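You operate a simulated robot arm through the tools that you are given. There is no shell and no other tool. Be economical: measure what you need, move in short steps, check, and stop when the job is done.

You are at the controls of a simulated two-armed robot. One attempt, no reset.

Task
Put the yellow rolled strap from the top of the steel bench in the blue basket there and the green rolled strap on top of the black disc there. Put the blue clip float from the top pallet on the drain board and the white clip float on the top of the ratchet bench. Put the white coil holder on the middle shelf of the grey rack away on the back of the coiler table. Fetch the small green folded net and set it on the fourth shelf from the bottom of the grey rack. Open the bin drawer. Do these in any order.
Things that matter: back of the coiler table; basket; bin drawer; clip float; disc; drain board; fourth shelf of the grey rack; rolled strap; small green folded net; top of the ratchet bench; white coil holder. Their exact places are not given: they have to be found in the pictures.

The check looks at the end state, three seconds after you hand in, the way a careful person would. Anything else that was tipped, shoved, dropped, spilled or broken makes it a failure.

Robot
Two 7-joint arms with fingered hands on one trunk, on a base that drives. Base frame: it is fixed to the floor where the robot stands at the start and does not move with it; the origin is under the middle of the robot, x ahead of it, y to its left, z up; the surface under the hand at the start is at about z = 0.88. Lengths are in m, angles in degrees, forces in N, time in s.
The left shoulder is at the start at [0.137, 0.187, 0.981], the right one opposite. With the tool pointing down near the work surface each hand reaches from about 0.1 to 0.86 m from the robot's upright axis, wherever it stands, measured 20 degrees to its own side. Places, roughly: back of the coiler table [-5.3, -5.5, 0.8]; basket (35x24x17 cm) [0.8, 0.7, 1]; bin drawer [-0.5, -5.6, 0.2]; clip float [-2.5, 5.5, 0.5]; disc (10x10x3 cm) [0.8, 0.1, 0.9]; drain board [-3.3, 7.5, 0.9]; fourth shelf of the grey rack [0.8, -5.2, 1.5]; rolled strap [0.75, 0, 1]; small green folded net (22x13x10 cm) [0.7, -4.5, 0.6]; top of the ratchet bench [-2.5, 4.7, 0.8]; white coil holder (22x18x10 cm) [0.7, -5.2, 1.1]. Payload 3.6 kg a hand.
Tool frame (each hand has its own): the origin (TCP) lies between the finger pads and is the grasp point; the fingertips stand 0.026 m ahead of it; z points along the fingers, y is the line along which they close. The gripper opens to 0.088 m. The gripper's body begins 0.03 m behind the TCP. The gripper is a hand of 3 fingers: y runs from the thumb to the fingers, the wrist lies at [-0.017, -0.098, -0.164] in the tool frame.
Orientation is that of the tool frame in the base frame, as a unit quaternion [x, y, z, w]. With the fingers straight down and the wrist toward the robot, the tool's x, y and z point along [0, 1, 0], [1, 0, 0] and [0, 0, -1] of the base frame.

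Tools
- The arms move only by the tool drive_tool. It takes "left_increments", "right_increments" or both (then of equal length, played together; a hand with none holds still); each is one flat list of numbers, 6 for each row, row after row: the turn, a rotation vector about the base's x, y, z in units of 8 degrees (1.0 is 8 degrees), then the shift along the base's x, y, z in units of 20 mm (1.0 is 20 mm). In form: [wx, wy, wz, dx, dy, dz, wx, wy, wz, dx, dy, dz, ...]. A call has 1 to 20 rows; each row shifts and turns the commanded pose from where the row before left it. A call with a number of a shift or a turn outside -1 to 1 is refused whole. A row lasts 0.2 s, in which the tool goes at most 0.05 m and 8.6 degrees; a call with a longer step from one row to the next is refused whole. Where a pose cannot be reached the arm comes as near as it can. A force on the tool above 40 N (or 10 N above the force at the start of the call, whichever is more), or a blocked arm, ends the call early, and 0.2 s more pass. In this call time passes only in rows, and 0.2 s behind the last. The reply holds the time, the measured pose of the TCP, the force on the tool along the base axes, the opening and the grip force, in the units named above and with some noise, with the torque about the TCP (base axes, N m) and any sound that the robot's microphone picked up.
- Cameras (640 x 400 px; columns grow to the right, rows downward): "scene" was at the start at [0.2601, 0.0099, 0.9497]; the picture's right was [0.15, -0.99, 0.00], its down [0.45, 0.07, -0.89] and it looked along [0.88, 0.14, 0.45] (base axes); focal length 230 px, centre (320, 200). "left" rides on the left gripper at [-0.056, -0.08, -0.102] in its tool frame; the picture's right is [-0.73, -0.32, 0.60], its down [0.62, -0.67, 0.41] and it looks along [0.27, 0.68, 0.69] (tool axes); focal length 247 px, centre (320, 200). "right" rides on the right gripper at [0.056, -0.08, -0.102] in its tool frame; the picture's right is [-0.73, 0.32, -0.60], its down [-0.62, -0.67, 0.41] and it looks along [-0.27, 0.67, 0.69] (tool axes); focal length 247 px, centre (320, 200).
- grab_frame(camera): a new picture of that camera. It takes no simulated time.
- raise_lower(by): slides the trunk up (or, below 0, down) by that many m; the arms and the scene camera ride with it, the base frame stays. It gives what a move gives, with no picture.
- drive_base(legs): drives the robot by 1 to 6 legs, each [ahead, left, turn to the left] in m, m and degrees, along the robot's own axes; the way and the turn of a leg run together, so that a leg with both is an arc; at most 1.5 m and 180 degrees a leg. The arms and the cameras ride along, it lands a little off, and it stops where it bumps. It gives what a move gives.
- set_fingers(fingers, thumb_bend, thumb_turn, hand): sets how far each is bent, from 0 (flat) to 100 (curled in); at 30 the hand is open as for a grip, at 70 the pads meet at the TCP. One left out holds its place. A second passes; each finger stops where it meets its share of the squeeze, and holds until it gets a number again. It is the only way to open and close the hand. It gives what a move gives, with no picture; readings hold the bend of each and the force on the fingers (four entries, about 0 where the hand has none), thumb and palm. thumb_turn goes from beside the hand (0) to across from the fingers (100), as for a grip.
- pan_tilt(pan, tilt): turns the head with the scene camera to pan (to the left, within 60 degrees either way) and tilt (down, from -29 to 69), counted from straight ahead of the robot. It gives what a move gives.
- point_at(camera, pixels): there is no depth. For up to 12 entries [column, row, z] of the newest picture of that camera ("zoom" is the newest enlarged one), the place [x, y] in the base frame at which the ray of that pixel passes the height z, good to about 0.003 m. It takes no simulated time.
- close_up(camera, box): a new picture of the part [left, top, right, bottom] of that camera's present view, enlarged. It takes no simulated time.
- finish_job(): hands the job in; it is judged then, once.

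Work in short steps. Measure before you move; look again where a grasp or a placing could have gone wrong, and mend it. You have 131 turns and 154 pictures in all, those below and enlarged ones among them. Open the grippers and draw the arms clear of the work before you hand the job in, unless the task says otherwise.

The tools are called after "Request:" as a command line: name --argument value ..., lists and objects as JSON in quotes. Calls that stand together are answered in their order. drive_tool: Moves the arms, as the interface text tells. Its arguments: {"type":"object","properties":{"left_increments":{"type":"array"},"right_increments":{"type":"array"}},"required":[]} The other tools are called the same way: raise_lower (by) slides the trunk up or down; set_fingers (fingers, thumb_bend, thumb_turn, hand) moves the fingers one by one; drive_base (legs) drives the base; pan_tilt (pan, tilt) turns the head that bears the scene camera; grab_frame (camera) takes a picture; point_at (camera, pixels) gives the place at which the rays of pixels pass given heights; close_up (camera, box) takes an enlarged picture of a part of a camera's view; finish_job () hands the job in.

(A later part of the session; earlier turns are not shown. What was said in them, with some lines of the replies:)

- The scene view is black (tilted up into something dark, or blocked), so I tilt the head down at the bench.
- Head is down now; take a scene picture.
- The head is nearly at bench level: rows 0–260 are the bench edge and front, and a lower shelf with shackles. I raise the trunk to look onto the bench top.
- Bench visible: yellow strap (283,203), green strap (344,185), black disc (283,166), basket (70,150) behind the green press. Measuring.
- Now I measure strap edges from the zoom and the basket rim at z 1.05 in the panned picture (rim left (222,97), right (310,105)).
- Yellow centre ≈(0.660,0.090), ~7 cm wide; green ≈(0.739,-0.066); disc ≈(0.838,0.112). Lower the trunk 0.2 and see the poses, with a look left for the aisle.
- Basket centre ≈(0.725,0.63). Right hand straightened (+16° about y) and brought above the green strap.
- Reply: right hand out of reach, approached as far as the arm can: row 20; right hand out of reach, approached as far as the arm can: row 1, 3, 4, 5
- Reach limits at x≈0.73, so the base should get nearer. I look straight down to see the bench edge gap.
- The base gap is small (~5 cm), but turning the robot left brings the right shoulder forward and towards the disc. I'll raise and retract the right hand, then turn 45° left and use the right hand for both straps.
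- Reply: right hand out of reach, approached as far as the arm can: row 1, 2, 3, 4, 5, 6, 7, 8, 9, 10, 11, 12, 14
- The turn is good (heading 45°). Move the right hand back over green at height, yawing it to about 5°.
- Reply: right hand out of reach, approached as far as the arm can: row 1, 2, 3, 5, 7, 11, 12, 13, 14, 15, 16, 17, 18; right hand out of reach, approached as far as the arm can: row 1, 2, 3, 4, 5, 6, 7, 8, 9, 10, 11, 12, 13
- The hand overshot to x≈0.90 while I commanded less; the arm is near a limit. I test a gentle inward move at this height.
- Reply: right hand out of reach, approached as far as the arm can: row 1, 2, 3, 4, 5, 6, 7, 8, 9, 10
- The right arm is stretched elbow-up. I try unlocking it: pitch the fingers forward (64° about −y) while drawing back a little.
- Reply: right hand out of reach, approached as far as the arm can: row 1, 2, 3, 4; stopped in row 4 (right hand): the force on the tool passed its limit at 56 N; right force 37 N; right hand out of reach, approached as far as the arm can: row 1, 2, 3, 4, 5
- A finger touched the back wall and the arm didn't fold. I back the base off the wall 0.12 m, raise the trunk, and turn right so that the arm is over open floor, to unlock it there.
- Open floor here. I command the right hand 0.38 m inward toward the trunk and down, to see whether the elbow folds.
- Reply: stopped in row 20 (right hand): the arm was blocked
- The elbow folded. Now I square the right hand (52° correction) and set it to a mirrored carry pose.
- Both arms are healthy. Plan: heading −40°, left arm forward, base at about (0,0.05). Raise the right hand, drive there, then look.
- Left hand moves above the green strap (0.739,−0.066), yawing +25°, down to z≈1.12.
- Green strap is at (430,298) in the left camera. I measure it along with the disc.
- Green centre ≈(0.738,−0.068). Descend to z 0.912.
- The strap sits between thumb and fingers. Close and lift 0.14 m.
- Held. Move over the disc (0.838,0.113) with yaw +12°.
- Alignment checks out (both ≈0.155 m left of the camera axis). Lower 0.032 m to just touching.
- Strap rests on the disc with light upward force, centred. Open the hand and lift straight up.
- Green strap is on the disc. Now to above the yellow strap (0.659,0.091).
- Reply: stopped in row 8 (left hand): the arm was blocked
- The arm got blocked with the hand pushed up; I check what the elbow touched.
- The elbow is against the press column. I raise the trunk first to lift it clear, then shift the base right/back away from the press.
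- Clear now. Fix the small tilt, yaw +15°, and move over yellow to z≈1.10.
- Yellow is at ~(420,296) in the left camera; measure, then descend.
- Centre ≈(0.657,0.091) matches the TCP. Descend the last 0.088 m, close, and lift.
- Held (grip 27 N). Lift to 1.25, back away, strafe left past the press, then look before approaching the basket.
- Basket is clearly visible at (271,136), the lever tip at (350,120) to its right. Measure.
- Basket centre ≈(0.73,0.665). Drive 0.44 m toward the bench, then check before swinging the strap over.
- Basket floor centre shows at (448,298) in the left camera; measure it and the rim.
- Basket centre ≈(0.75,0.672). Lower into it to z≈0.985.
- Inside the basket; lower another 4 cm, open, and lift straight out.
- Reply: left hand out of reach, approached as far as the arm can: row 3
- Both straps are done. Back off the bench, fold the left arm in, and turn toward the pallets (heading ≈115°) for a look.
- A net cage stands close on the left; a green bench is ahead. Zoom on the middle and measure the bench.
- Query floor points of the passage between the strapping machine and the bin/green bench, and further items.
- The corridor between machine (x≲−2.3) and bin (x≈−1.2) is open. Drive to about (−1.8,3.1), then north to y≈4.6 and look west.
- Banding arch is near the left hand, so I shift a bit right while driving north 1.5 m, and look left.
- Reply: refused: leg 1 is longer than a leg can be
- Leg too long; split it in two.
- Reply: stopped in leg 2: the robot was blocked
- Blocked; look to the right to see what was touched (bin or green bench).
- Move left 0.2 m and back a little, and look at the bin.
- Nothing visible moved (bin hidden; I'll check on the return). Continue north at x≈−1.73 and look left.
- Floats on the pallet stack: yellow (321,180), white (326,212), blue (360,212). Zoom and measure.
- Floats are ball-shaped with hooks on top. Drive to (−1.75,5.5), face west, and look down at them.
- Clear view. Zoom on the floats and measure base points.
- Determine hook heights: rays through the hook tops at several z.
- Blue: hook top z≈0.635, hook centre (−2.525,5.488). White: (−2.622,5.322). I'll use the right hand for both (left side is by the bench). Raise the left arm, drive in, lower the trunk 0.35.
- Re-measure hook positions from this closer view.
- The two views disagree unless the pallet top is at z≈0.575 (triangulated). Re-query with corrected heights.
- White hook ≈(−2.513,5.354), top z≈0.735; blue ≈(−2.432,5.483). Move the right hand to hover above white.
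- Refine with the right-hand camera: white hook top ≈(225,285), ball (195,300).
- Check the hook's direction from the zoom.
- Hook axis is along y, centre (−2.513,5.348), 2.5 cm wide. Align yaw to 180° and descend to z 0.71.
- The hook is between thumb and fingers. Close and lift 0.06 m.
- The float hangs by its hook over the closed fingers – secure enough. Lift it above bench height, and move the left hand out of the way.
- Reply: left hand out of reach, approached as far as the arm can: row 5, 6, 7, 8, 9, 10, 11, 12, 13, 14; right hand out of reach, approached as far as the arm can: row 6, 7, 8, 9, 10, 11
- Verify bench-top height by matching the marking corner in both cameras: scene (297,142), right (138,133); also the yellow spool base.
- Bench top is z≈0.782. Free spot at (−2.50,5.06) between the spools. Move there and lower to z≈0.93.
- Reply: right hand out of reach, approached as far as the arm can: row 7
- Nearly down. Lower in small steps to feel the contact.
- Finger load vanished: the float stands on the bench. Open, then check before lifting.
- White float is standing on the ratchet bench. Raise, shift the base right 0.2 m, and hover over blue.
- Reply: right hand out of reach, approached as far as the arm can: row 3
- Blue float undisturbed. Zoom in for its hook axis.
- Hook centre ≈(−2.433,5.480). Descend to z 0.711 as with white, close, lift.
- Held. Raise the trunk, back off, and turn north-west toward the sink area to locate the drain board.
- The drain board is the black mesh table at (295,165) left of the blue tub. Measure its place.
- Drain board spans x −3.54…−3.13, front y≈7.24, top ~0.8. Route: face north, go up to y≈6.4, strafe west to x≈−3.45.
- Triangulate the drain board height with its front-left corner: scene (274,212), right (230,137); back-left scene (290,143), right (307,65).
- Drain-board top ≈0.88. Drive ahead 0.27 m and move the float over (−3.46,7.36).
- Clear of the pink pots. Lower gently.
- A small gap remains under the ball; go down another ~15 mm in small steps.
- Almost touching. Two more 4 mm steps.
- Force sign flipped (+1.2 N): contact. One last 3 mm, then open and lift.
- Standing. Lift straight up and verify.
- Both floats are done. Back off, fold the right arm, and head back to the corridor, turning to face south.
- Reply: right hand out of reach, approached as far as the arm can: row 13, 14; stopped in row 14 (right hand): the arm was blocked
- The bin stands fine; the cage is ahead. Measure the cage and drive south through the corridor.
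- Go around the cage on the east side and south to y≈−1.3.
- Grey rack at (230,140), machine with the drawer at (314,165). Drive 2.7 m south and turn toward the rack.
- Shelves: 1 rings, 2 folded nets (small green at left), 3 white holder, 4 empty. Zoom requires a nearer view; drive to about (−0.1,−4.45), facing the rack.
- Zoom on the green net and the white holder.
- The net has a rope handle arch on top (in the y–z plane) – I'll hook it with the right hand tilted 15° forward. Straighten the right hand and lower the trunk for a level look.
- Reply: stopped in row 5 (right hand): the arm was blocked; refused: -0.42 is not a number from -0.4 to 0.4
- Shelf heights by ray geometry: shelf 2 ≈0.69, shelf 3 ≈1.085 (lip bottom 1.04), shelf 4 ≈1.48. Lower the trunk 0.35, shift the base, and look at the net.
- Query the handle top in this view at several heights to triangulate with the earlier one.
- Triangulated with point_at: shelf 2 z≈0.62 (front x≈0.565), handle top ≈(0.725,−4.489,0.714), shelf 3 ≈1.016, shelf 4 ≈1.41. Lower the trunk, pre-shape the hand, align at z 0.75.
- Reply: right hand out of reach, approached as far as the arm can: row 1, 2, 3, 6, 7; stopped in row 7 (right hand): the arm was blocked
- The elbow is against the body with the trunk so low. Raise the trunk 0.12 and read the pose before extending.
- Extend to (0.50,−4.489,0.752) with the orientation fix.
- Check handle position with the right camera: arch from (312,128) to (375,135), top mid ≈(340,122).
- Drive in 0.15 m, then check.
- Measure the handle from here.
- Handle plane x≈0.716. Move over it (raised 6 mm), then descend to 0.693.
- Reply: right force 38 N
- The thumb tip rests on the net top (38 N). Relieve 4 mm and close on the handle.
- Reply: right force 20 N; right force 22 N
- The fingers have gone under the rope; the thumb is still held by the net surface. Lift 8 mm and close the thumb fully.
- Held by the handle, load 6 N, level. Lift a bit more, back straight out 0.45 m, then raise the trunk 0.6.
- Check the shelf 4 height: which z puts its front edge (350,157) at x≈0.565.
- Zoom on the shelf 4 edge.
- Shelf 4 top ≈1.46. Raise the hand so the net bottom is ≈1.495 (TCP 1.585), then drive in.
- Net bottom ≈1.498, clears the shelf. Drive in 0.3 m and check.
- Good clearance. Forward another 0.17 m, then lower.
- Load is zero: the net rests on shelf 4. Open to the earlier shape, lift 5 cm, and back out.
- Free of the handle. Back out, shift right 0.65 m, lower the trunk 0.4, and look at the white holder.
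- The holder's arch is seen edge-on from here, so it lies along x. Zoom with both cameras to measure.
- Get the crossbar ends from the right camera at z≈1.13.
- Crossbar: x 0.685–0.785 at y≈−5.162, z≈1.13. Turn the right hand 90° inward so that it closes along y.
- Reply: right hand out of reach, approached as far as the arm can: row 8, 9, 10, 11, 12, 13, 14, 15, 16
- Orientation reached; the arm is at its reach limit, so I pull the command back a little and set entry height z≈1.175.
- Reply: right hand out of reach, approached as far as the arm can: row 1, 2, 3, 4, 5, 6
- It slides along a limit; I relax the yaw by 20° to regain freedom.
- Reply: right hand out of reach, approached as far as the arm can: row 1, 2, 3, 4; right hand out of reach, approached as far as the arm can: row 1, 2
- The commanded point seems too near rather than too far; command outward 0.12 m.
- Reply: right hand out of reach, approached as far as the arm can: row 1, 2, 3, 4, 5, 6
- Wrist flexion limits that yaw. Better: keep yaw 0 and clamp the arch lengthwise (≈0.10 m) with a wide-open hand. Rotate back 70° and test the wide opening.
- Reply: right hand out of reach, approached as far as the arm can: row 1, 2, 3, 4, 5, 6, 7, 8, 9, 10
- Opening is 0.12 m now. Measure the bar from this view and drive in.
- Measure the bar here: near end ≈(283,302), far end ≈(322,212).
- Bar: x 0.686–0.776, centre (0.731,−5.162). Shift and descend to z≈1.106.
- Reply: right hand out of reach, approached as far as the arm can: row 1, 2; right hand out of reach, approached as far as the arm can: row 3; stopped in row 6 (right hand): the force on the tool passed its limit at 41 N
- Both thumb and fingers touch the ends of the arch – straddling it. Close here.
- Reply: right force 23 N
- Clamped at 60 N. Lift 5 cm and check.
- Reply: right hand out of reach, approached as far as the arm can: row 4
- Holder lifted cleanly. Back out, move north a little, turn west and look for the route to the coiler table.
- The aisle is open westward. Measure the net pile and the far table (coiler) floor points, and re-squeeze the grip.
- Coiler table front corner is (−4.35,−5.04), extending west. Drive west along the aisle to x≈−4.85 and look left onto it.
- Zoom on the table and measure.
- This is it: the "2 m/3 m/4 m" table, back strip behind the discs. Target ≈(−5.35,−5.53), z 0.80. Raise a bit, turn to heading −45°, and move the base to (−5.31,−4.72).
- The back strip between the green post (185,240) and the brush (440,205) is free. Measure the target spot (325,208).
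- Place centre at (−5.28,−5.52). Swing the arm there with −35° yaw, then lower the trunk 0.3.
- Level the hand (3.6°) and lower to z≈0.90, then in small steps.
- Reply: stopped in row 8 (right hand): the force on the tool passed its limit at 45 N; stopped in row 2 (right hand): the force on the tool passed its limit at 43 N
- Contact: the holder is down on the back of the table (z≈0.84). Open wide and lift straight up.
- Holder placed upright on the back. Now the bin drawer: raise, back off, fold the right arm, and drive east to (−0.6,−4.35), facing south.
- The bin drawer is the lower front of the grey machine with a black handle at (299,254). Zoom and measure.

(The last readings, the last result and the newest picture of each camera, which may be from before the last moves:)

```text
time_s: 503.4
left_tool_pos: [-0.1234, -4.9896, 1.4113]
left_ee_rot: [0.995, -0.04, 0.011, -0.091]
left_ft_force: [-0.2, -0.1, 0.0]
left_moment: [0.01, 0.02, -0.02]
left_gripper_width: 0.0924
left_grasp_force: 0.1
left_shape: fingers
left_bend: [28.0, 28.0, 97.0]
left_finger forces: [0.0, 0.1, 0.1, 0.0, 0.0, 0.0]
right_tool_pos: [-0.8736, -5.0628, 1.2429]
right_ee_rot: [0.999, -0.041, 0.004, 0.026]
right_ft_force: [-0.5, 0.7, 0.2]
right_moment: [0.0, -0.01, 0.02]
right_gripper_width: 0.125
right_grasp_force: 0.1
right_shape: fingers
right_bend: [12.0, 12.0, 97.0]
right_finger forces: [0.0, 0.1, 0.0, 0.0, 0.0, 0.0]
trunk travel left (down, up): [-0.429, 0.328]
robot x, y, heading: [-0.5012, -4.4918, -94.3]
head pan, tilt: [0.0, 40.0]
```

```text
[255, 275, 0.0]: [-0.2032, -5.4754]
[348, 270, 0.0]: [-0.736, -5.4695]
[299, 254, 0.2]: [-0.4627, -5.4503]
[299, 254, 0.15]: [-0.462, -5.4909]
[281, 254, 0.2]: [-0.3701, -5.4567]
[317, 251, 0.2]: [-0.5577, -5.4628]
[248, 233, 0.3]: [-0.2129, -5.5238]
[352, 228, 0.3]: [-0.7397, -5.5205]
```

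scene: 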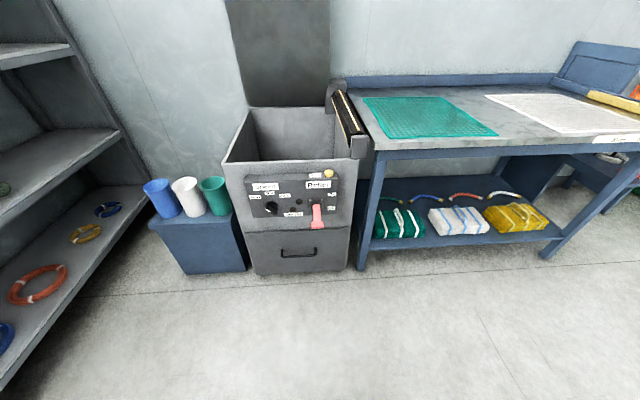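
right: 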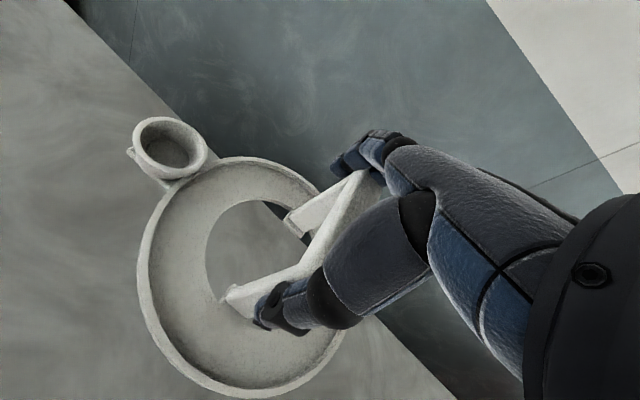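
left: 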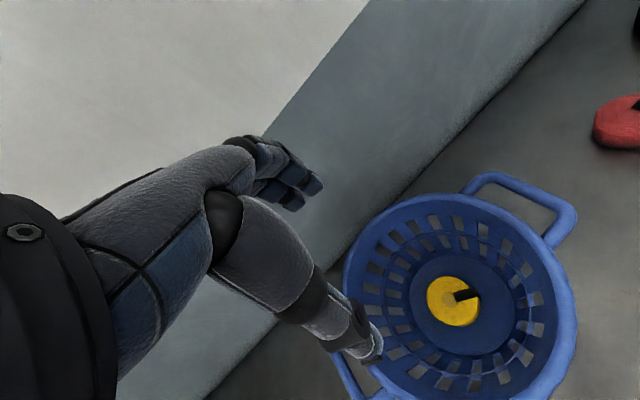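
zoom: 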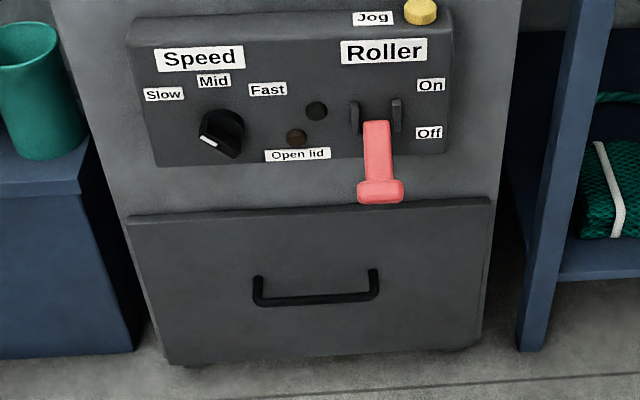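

Handle bar ≈ x −0.37…−0.56, y≈−5.44, z≈0.21. Position the base so the right shoulder lines up, lower the trunk, and bring the right hand in line.

Request:
drive_base --legs '[[0, 0, 4], [0.18, 0.25, 0]]'

Request:
raise_lower --by -0.37

Request:
set_fingers --hand "right" --fingers 54 --thumb_bend 40

Request:
drive_tool --right_increments '[0, 0, 0, 0.6, 0, -1, 0, 0, 0, 0.6, 0, -1, 0, 0, 0, 0.6, 0, -1, 0, 0, 0, 0.6, 0, -1, 0, 0, 0, 0.6, 0, -1, 0, 0, 0, 0.6, 0, -1, 0, 0, 0, 0.6, 0, -1, 0, 0, 0, 0.6, 0, -1, 0, 0, 0, 0.6, 0, -1, 0, 0, 0, 0.6, 0, -1, 0, 0, 0, 0.6, 0, -1, 0, 0, 0, 0.6, 0, -1]'

```text
time_s: 505.9
left_tool_pos: [0.1571, -5.1429, 1.4104]
left_ee_rot: [0.996, -0.005, 0.008, -0.091]
left_ft_force: [-0.5, 0.4, -0.6]
left_moment: [-0.01, 0.01, -0.01]
left_gripper_width: 0.0928
left_grasp_force: 0.0
left_shape: fingers
left_bend: [28.0, 28.0, 97.0]
left_finger forces: [0.0, 0.0, 0.0, 0.1, 0.1, 0.0]
right_tool_pos: [-0.5867, -5.2697, 1.2429]
right_ee_rot: [1.0, -0.005, 0.005, 0.026]
right_ft_force: [-0.4, -0.3, 0.2]
right_moment: [0.01, 0.0, 0.02]
right_gripper_width: 0.125
right_grasp_force: 0.0
right_shape: fingers
right_bend: [12.0, 12.0, 97.0]
right_finger forces: [0.0, 0.0, 0.0, 0.0, 0.0, 0.0]
trunk travel left (down, up): [-0.429, 0.328]
robot x, y, heading: [-0.2588, -4.6764, -90.3]
head pan, tilt: [0.0, 40.0]
```

```text
time_s: 509.5
left_tool_pos: [0.1566, -5.1435, 1.0411]
left_ee_rot: [0.996, -0.005, 0.008, -0.091]
left_ft_force: [-0.4, 0.2, 0.8]
left_moment: [0.0, -0.03, 0.02]
left_gripper_width: 0.0926
left_grasp_force: 0.1
left_shape: fingers
left_bend: [28.0, 28.0, 97.0]
left_finger forces: [0.0, 0.1, 0.1, 0.0, 0.0, 0.0]
right_tool_pos: [-0.5879, -5.2691, 0.8747]
right_ee_rot: [1.0, -0.005, 0.005, 0.027]
right_ft_force: [0.7, 0.5, -0.6]
right_moment: [0.0, 0.0, -0.02]
right_gripper_width: 0.125
right_grasp_force: 0.0
right_shape: fingers
right_bend: [12.0, 12.0, 97.0]
right_finger forces: [0.0, 0.0, 0.0, 0.0, 0.1, 0.1]
trunk travel left (down, up): [-0.059, 0.698]
robot x, y, heading: [-0.2581, -4.6744, -90.2]
head pan, tilt: [0.0, 40.0]
```

```text
time_s: 510.5
left_tool_pos: [0.1562, -5.1441, 1.0407]
left_ee_rot: [0.996, -0.006, 0.009, -0.091]
left_ft_force: [-1.2, -0.4, -0.1]
left_moment: [0.0, 0.0, -0.02]
left_gripper_width: 0.0925
left_grasp_force: 0.1
left_shape: fingers
left_bend: [28.0, 28.0, 97.0]
left_finger forces: [0.0, 0.0, 0.1, 0.0, 0.0, 0.0]
right_tool_pos: [-0.5877, -5.2695, 0.8726]
right_ee_rot: [1.0, -0.006, 0.005, 0.026]
right_ft_force: [-0.7, 0.3, -0.2]
right_moment: [0.0, 0.0, -0.01]
right_gripper_width: 0.052
right_grasp_force: 0.0
right_shape: fingers
right_bend: [54.0, 40.0, 97.0]
right_finger forces: [0.0, 0.1, 0.0, 0.1, 0.0, 0.0]
trunk travel left (down, up): [-0.059, 0.698]
robot x, y, heading: [-0.2599, -4.6786, -89.7]
head pan, tilt: [0.0, 40.0]
```

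```text
time_s: 513.1
left_tool_pos: [0.1566, -5.1438, 1.0411]
left_ee_rot: [0.996, -0.005, 0.009, -0.09]
left_ft_force: [-0.3, 0.1, -0.6]
left_moment: [-0.01, 0.02, 0.01]
left_gripper_width: 0.093
left_grasp_force: 0.1
left_shape: fingers
left_bend: [28.0, 28.0, 97.0]
left_finger forces: [0.1, 0.1, 0.0, 0.0, 0.0, 0.0]
right_tool_pos: [-0.4441, -5.271, 0.6322]
right_ee_rot: [1.0, -0.004, 0.006, 0.027]
right_ft_force: [1.0, -0.1, 0.3]
right_moment: [-0.05, -0.03, -0.01]
right_gripper_width: 0.052
right_grasp_force: 0.1
right_shape: fingers
right_bend: [54.0, 40.0, 97.0]
right_finger forces: [0.0, 0.0, 0.0, 0.0, 0.1, 0.0]
trunk travel left (down, up): [-0.059, 0.698]
robot x, y, heading: [-0.2558, -4.6738, -89.9]
head pan, tilt: [0.0, 40.0]
```

Going well; continue down to z≈0.33 and look.

Request:
drive_tool --right_increments '[0, 0, 0, 0, 0, -1, 0, 0, 0, 0, 0, -1, 0, 0, 0, 0, 0, -1, 0, 0, 0, 0, 0, -1, 0, 0, 0, 0, 0, -1, 0, 0, 0, 0, 0, -1, 0, 0, 0, 0, 0, -1, 0, 0, 0, 0, 0, -1, 0, 0, 0, 0, 0, -1, 0, 0, 0, 0, 0, -1, 0, 0, 0, 0, 0, -1, 0, 0, 0, 0, 0, -1, 0, 0, 0, 0, 0, -1, 0, 0, 0, 0, 0, -1, 0, 0, 0, 0, 0, -1]'

Request:
grab_frame --camera "right"

```text
time_s: 516.3
left_tool_pos: [0.1561, -5.1432, 1.0404]
left_ee_rot: [0.996, -0.005, 0.008, -0.09]
left_ft_force: [0.1, -0.3, 0.1]
left_moment: [0.01, 0.01, -0.02]
left_gripper_width: 0.0929
left_grasp_force: 0.0
left_shape: fingers
left_bend: [28.0, 28.0, 97.0]
left_finger forces: [0.0, 0.1, 0.0, 0.0, 0.0, 0.1]
right_tool_pos: [-0.4436, -5.2679, 0.3356]
right_ee_rot: [1.0, -0.006, 0.005, 0.026]
right_ft_force: [-0.1, 0.1, -0.3]
right_moment: [0.04, -0.03, 0.03]
right_gripper_width: 0.0522
right_grasp_force: 0.0
right_shape: fingers
right_bend: [54.0, 40.0, 97.0]
right_finger forces: [0.0, 0.1, 0.0, 0.0, 0.0, 0.0]
trunk travel left (down, up): [-0.059, 0.698]
robot x, y, heading: [-0.2579, -4.6746, -90.1]
head pan, tilt: [0.0, 40.0]
```

```text
10 pictures are left
```

right: 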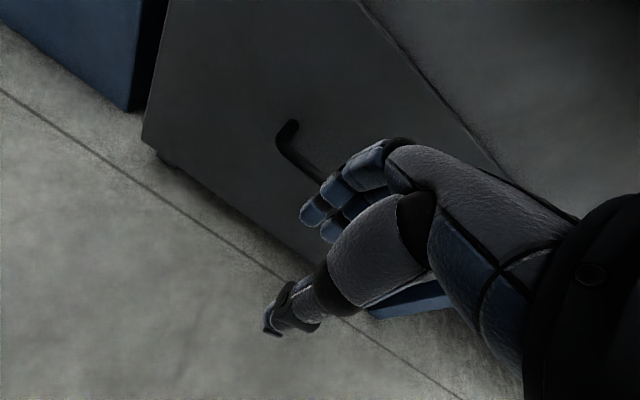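

Triangulate the handle's near corner: right camera (284,142) at several z.

Request:
point_at --camera "right" --pixels '[[284, 142, 0.15], [284, 142, 0.2], [284, 142, 0.25], [308, 172, 0.2], [308, 172, 0.25], [293, 122, 0.2], [293, 122, 0.25], [143, 140, 0.05], [365, 5, 0.38]]'

Request:
close_up --camera "right" --box '[250, 100, 350, 220]'

```text
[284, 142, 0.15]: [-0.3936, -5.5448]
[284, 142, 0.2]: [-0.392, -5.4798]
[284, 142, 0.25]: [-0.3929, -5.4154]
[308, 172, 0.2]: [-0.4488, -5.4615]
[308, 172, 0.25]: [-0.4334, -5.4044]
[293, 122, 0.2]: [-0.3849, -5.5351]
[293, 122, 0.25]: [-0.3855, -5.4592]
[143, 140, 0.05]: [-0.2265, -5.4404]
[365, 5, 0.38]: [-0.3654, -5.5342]
```

```text
3.33 times, centred on (300, 160) of right
5 turns are left
```

zoom: 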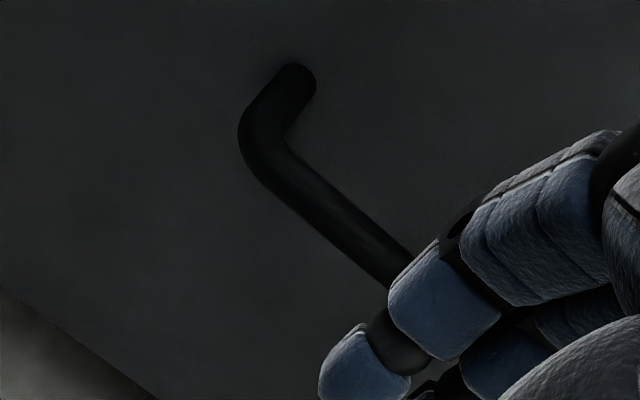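

Few turns remain. Handle ≈(y −5.395, z 0.262). In one go: drive in 0.12, descend so the fingers go behind the bar, grip, pull by driving back, and look.

Request:
drive_base --legs '[[0.122, 0, 0]]'

Request:
drive_tool --right_increments '[0, 0, 0, 0, 0, -0.8, 0, 0, 0, 0, 0, -0.8, 0, 0, 0, 0, 0, -0.8, 0, 0, 0, 0, 0, -0.7, 0, 0, 0, 0, 0, -0.6]'

Request:
set_fingers --hand "right" --fingers 72 --thumb_bend 72

Request:
grab_frame --camera "right"

Request:
drive_base --legs '[[-0.25, 0, 0]]'

Request:
grab_frame --camera "scene"

Request:
grab_frame --camera "right"

```text
time_s: 517.7
left_tool_pos: [0.1559, -5.2676, 1.0414]
left_ee_rot: [0.996, -0.006, 0.008, -0.091]
left_ft_force: [-0.7, -0.1, -0.5]
left_moment: [-0.01, 0.06, 0.01]
left_gripper_width: 0.0929
left_grasp_force: 0.1
left_shape: fingers
left_bend: [28.0, 28.0, 97.0]
left_finger forces: [0.1, 0.1, 0.0, 0.0, 0.0, 0.0]
right_tool_pos: [-0.4439, -5.3785, 0.3271]
right_ee_rot: [1.0, -0.006, 0.004, 0.012]
right_ft_force: [-0.6, 8.6, 2.4]
right_moment: [-0.23, -0.02, 0.04]
right_gripper_width: 0.0497
right_grasp_force: 4.5
right_shape: fingers
right_bend: [56.0, 40.0, 97.0]
right_finger forces: [6.4, 1.7, 0.1, 0.0, 0.1, 0.0]
trunk travel left (down, up): [-0.059, 0.698]
robot x, y, heading: [-0.2593, -4.7973, -90.4]
head pan, tilt: [0.0, 40.0]
stopped in leg 1: the force on the tool passed its limit at 44 N (the readings are from after the stop); the commanded pose is now the measured one
```

```text
time_s: 518.9
left_tool_pos: [0.1551, -5.2677, 1.0411]
left_ee_rot: [0.996, -0.006, 0.008, -0.091]
left_ft_force: [0.3, 0.6, -0.3]
left_moment: [0.02, -0.02, 0.01]
left_gripper_width: 0.0926
left_grasp_force: 0.1
left_shape: fingers
left_bend: [28.0, 28.0, 97.0]
left_finger forces: [0.0, 0.0, 0.1, 0.0, 0.0, 0.0]
right_tool_pos: [-0.4434, -5.3799, 0.254]
right_ee_rot: [1.0, -0.005, 0.004, 0.014]
right_ft_force: [0.9, 10.8, 3.9]
right_moment: [-0.34, -0.01, 0.1]
right_gripper_width: 0.0485
right_grasp_force: 5.6
right_shape: fingers
right_bend: [57.0, 40.0, 97.0]
right_finger forces: [9.4, 2.6, 0.0, 0.1, 0.0, 0.0]
trunk travel left (down, up): [-0.059, 0.698]
robot x, y, heading: [-0.2615, -4.799, -90.1]
head pan, tilt: [0.0, 40.0]
```

```text
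time_s: 519.9
left_tool_pos: [0.1555, -5.2683, 1.0411]
left_ee_rot: [0.996, -0.006, 0.009, -0.09]
left_ft_force: [-0.1, 0.0, 0.6]
left_moment: [0.03, 0.01, 0.01]
left_gripper_width: 0.0926
left_grasp_force: 0.1
left_shape: fingers
left_bend: [28.0, 28.0, 97.0]
left_finger forces: [0.1, 0.0, 0.1, 0.0, 0.0, 0.0]
right_tool_pos: [-0.4448, -5.3798, 0.2537]
right_ee_rot: [1.0, -0.006, 0.004, 0.014]
right_ft_force: [0.1, -0.2, 0.6]
right_moment: [-0.05, 0.01, 0.02]
right_gripper_width: 0.0
right_grasp_force: 0.1
right_shape: fingers
right_bend: [72.0, 71.0, 97.0]
right_finger forces: [0.0, 0.0, 0.0, 0.1, 0.1, 0.0]
trunk travel left (down, up): [-0.059, 0.698]
robot x, y, heading: [-0.2547, -4.7982, -90.1]
head pan, tilt: [0.0, 40.0]
```

```text
8 pictures are left
```

right: 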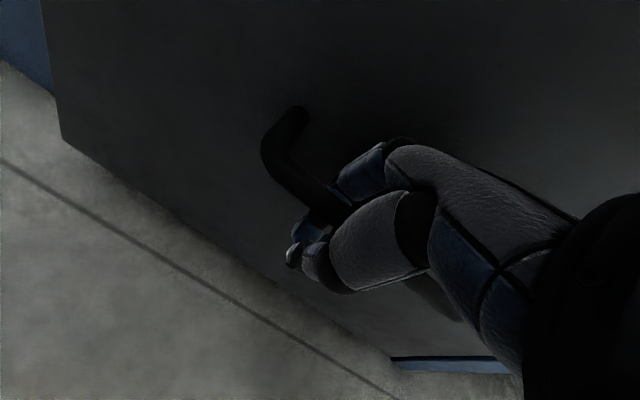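

```text
time_s: 521.8
left_tool_pos: [0.1561, -5.0146, 1.0403]
left_ee_rot: [0.996, -0.004, 0.007, -0.09]
left_ft_force: [0.7, -0.6, 0.1]
left_moment: [-0.04, 0.01, -0.01]
left_gripper_width: 0.0929
left_grasp_force: 0.1
left_shape: fingers
left_bend: [28.0, 28.0, 97.0]
left_finger forces: [0.1, 0.1, 0.1, 0.0, 0.0, 0.0]
right_tool_pos: [-0.4421, -5.1301, 0.2535]
right_ee_rot: [1.0, -0.005, 0.003, 0.014]
right_ft_force: [0.5, -0.3, 1.1]
right_moment: [0.01, 0.0, -0.03]
right_gripper_width: 0.0
right_grasp_force: 0.2
right_shape: fingers
right_bend: [72.0, 71.0, 97.0]
right_finger forces: [0.0, 0.1, 0.1, 0.0, 0.0, 0.0]
trunk travel left (down, up): [-0.059, 0.698]
robot x, y, heading: [-0.2584, -4.5501, -89.9]
head pan, tilt: [0.0, 40.0]
```

```text
7 pictures are left
```

scene: 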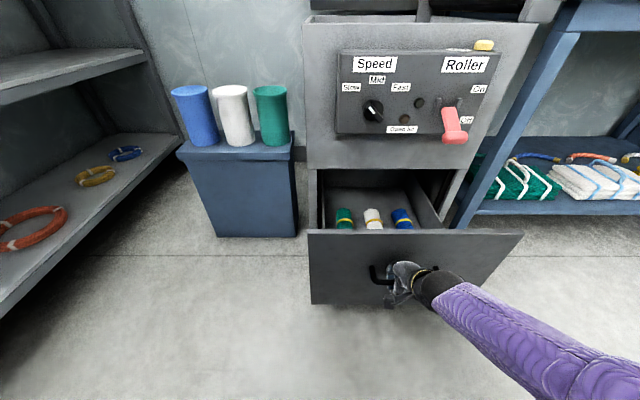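

```text
6 pictures are left
4 turns are left
```

right: 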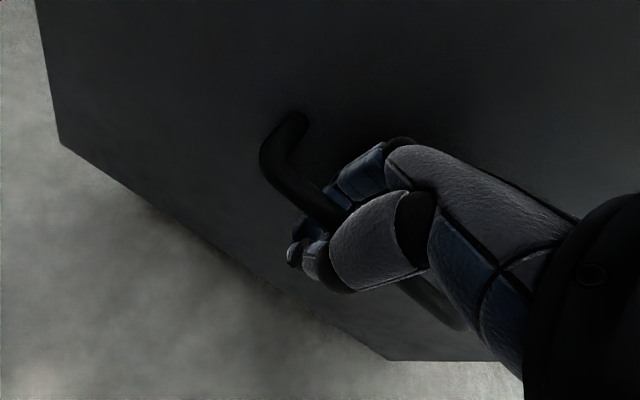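

The drawer is open ~0.25 m. Pull a little further (stops on force), then release, lift the hand clear, and back off.

Request:
drive_base --legs '[[-0.08, 0, 0]]'

Request:
set_fingers --hand "right" --fingers 58 --thumb_bend 40

Request:
drive_tool --right_increments '[0, 0, 0, 0, 0, 0.6, 0, 0, 0, 0, 0, 0.8, 0, 0, 0, 0, 0, 1, 0, 0, 0, 0, 0, 1, 0, 0, 0, 0, 0, 1, 0, 0, 0, 0, 0, 1, 0, 0, 0, 0, 0, 1]'

Request:
grab_frame --camera "scene"

```text
time_s: 522.8
left_tool_pos: [0.158, -4.9349, 1.0416]
left_ee_rot: [0.996, -0.005, 0.008, -0.091]
left_ft_force: [-0.4, 0.2, -0.2]
left_moment: [0.0, -0.03, -0.03]
left_gripper_width: 0.0927
left_grasp_force: 0.1
left_shape: fingers
left_bend: [28.0, 28.0, 97.0]
left_finger forces: [0.1, 0.0, 0.0, 0.0, 0.1, 0.0]
right_tool_pos: [-0.4416, -5.0486, 0.2548]
right_ee_rot: [1.0, -0.003, 0.003, 0.014]
right_ft_force: [-0.8, -0.5, 0.8]
right_moment: [0.01, -0.02, 0.03]
right_gripper_width: 0.0
right_grasp_force: 0.0
right_shape: fingers
right_bend: [72.0, 71.0, 97.0]
right_finger forces: [0.0, 0.0, 0.0, 0.0, 0.0, 0.0]
trunk travel left (down, up): [-0.059, 0.698]
robot x, y, heading: [-0.2611, -4.4659, -90.2]
head pan, tilt: [0.0, 40.0]
```

```text
time_s: 523.8
left_tool_pos: [0.1577, -4.9338, 1.0411]
left_ee_rot: [0.996, -0.004, 0.007, -0.09]
left_ft_force: [0.3, 0.2, -0.6]
left_moment: [0.03, -0.01, -0.01]
left_gripper_width: 0.0928
left_grasp_force: 0.1
left_shape: fingers
left_bend: [28.0, 28.0, 97.0]
left_finger forces: [0.1, 0.1, 0.0, 0.0, 0.0, 0.0]
right_tool_pos: [-0.4411, -5.0494, 0.2549]
right_ee_rot: [1.0, -0.004, 0.003, 0.014]
right_ft_force: [-0.3, 0.1, 0.2]
right_moment: [0.03, -0.01, -0.02]
right_gripper_width: 0.0475
right_grasp_force: 0.1
right_shape: fingers
right_bend: [57.0, 40.0, 97.0]
right_finger forces: [0.0, 0.0, 0.1, 0.0, 0.0, 0.0]
trunk travel left (down, up): [-0.059, 0.698]
robot x, y, heading: [-0.2557, -4.4666, -90.1]
head pan, tilt: [0.0, 40.0]
```

```text
time_s: 525.4
left_tool_pos: [0.1576, -4.935, 1.0415]
left_ee_rot: [0.996, -0.004, 0.008, -0.09]
left_ft_force: [-0.1, 0.5, -0.3]
left_moment: [-0.01, 0.01, -0.03]
left_gripper_width: 0.0929
left_grasp_force: 0.1
left_shape: fingers
left_bend: [28.0, 28.0, 97.0]
left_finger forces: [0.0, 0.0, 0.0, 0.2, 0.0, 0.1]
right_tool_pos: [-0.4417, -5.049, 0.383]
right_ee_rot: [1.0, -0.004, 0.002, 0.013]
right_ft_force: [0.3, 0.0, -0.5]
right_moment: [0.04, -0.02, 0.0]
right_gripper_width: 0.0476
right_grasp_force: 0.0
right_shape: fingers
right_bend: [57.0, 40.0, 97.0]
right_finger forces: [0.0, 0.0, 0.0, 0.0, 0.1, 0.0]
trunk travel left (down, up): [-0.059, 0.698]
robot x, y, heading: [-0.2562, -4.464, -90.1]
head pan, tilt: [0.0, 40.0]
```

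```text
5 pictures are left
3 turns are left
```

scene: 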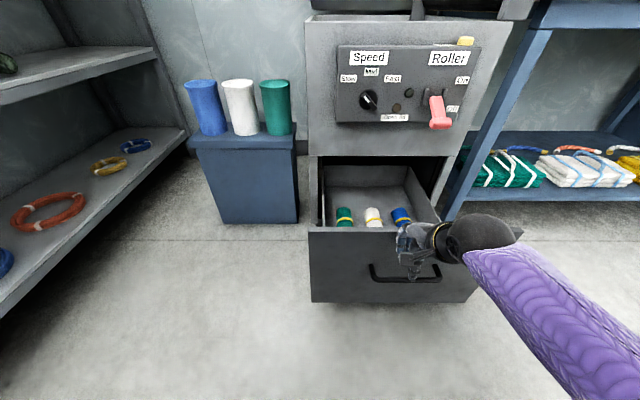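

The drawer is wide open and the hand is free above the handle. Back off 0.3 m, raise the arm and open the hand.

Request:
drive_base --legs '[[-0.3, 0, 0]]'

Request:
set_fingers --hand "right" --fingers 30 --thumb_bend 30

Request:
raise_lower --by 0.3

Request:
grab_frame --camera "scene"

```text
time_s: 527.5
left_tool_pos: [0.1606, -4.6267, 1.0414]
left_ee_rot: [0.996, 0.0, 0.007, -0.09]
left_ft_force: [0.9, 0.2, -0.2]
left_moment: [-0.02, -0.01, 0.0]
left_gripper_width: 0.0929
left_grasp_force: 0.0
left_shape: fingers
left_bend: [28.0, 28.0, 97.0]
left_finger forces: [0.0, 0.1, 0.0, 0.1, 0.0, 0.0]
right_tool_pos: [-0.4377, -4.7468, 0.3825]
right_ee_rot: [1.0, 0.001, 0.004, 0.014]
right_ft_force: [-0.7, 0.2, -0.3]
right_moment: [-0.01, 0.0, 0.01]
right_gripper_width: 0.0477
right_grasp_force: 0.0
right_shape: fingers
right_bend: [57.0, 40.0, 97.0]
right_finger forces: [0.0, 0.1, 0.0, 0.0, 0.1, 0.0]
trunk travel left (down, up): [-0.059, 0.698]
robot x, y, heading: [-0.2582, -4.165, -89.6]
head pan, tilt: [0.0, 40.0]
```

```text
time_s: 528.5
left_tool_pos: [0.1613, -4.6277, 1.0412]
left_ee_rot: [0.996, 0.001, 0.007, -0.09]
left_ft_force: [0.2, 0.8, 0.0]
left_moment: [-0.01, 0.04, -0.02]
left_gripper_width: 0.0925
left_grasp_force: 0.2
left_shape: fingers
left_bend: [28.0, 28.0, 97.0]
left_finger forces: [0.0, 0.0, 0.1, 0.1, 0.0, 0.1]
right_tool_pos: [-0.4376, -4.7482, 0.382]
right_ee_rot: [1.0, 0.001, 0.004, 0.013]
right_ft_force: [0.5, -0.8, 0.6]
right_moment: [-0.02, 0.03, 0.0]
right_gripper_width: 0.0879
right_grasp_force: 0.0
right_shape: fingers
right_bend: [30.0, 30.0, 97.0]
right_finger forces: [0.0, 0.1, 0.1, 0.0, 0.1, 0.1]
trunk travel left (down, up): [-0.059, 0.698]
robot x, y, heading: [-0.2563, -4.1624, -89.3]
head pan, tilt: [0.0, 40.0]
```

```text
time_s: 531.5
left_tool_pos: [0.159, -4.6291, 1.3407]
left_ee_rot: [0.996, 0.0, 0.008, -0.092]
left_ft_force: [0.3, -0.7, -0.5]
left_moment: [0.01, -0.05, -0.01]
left_gripper_width: 0.0927
left_grasp_force: 0.2
left_shape: fingers
left_bend: [28.0, 28.0, 97.0]
left_finger forces: [0.0, 0.0, 0.0, 0.0, 0.0, 0.0]
right_tool_pos: [-0.4373, -4.7473, 0.6831]
right_ee_rot: [1.0, 0.001, 0.004, 0.014]
right_ft_force: [-0.1, 0.5, 0.6]
right_moment: [0.02, -0.01, -0.01]
right_gripper_width: 0.0879
right_grasp_force: 0.0
right_shape: fingers
right_bend: [30.0, 30.0, 97.0]
right_finger forces: [0.1, 0.1, 0.1, 0.1, 0.0, 0.0]
trunk travel left (down, up): [-0.359, 0.398]
robot x, y, heading: [-0.2595, -4.1658, -89.5]
head pan, tilt: [0.0, 40.0]
```

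```text
4 pictures are left
2 turns are left
```

scene: 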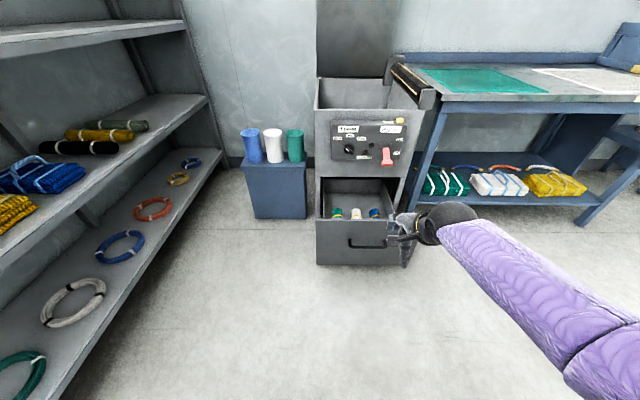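

The drawer stays open, both hands are empty and clear; handing in.

Request:
finish_job

```text
The job is handed in.
```

I did all seven parts and handed the job in. I don't know the verdict.

- **Straps:** the yellow one is in the blue basket and the green one is on the black disc.
- **Clip floats:** the blue one is on the drain board and the white one is on the ratchet bench.
- **Coil holder:** it is standing on the back of the coiler table.
- **Net:** the small green one is on the fourth shelf of the grey rack.
- **Bin drawer:** it is open.

Three accidental bumps could count against it. Early on the left arm pushed against the press on the steel bench. The right hand also touched the wall behind that bench. Later the base was stopped by something beside the green bench. I saw nothing moved or knocked over from any of these, but I did not measure it.
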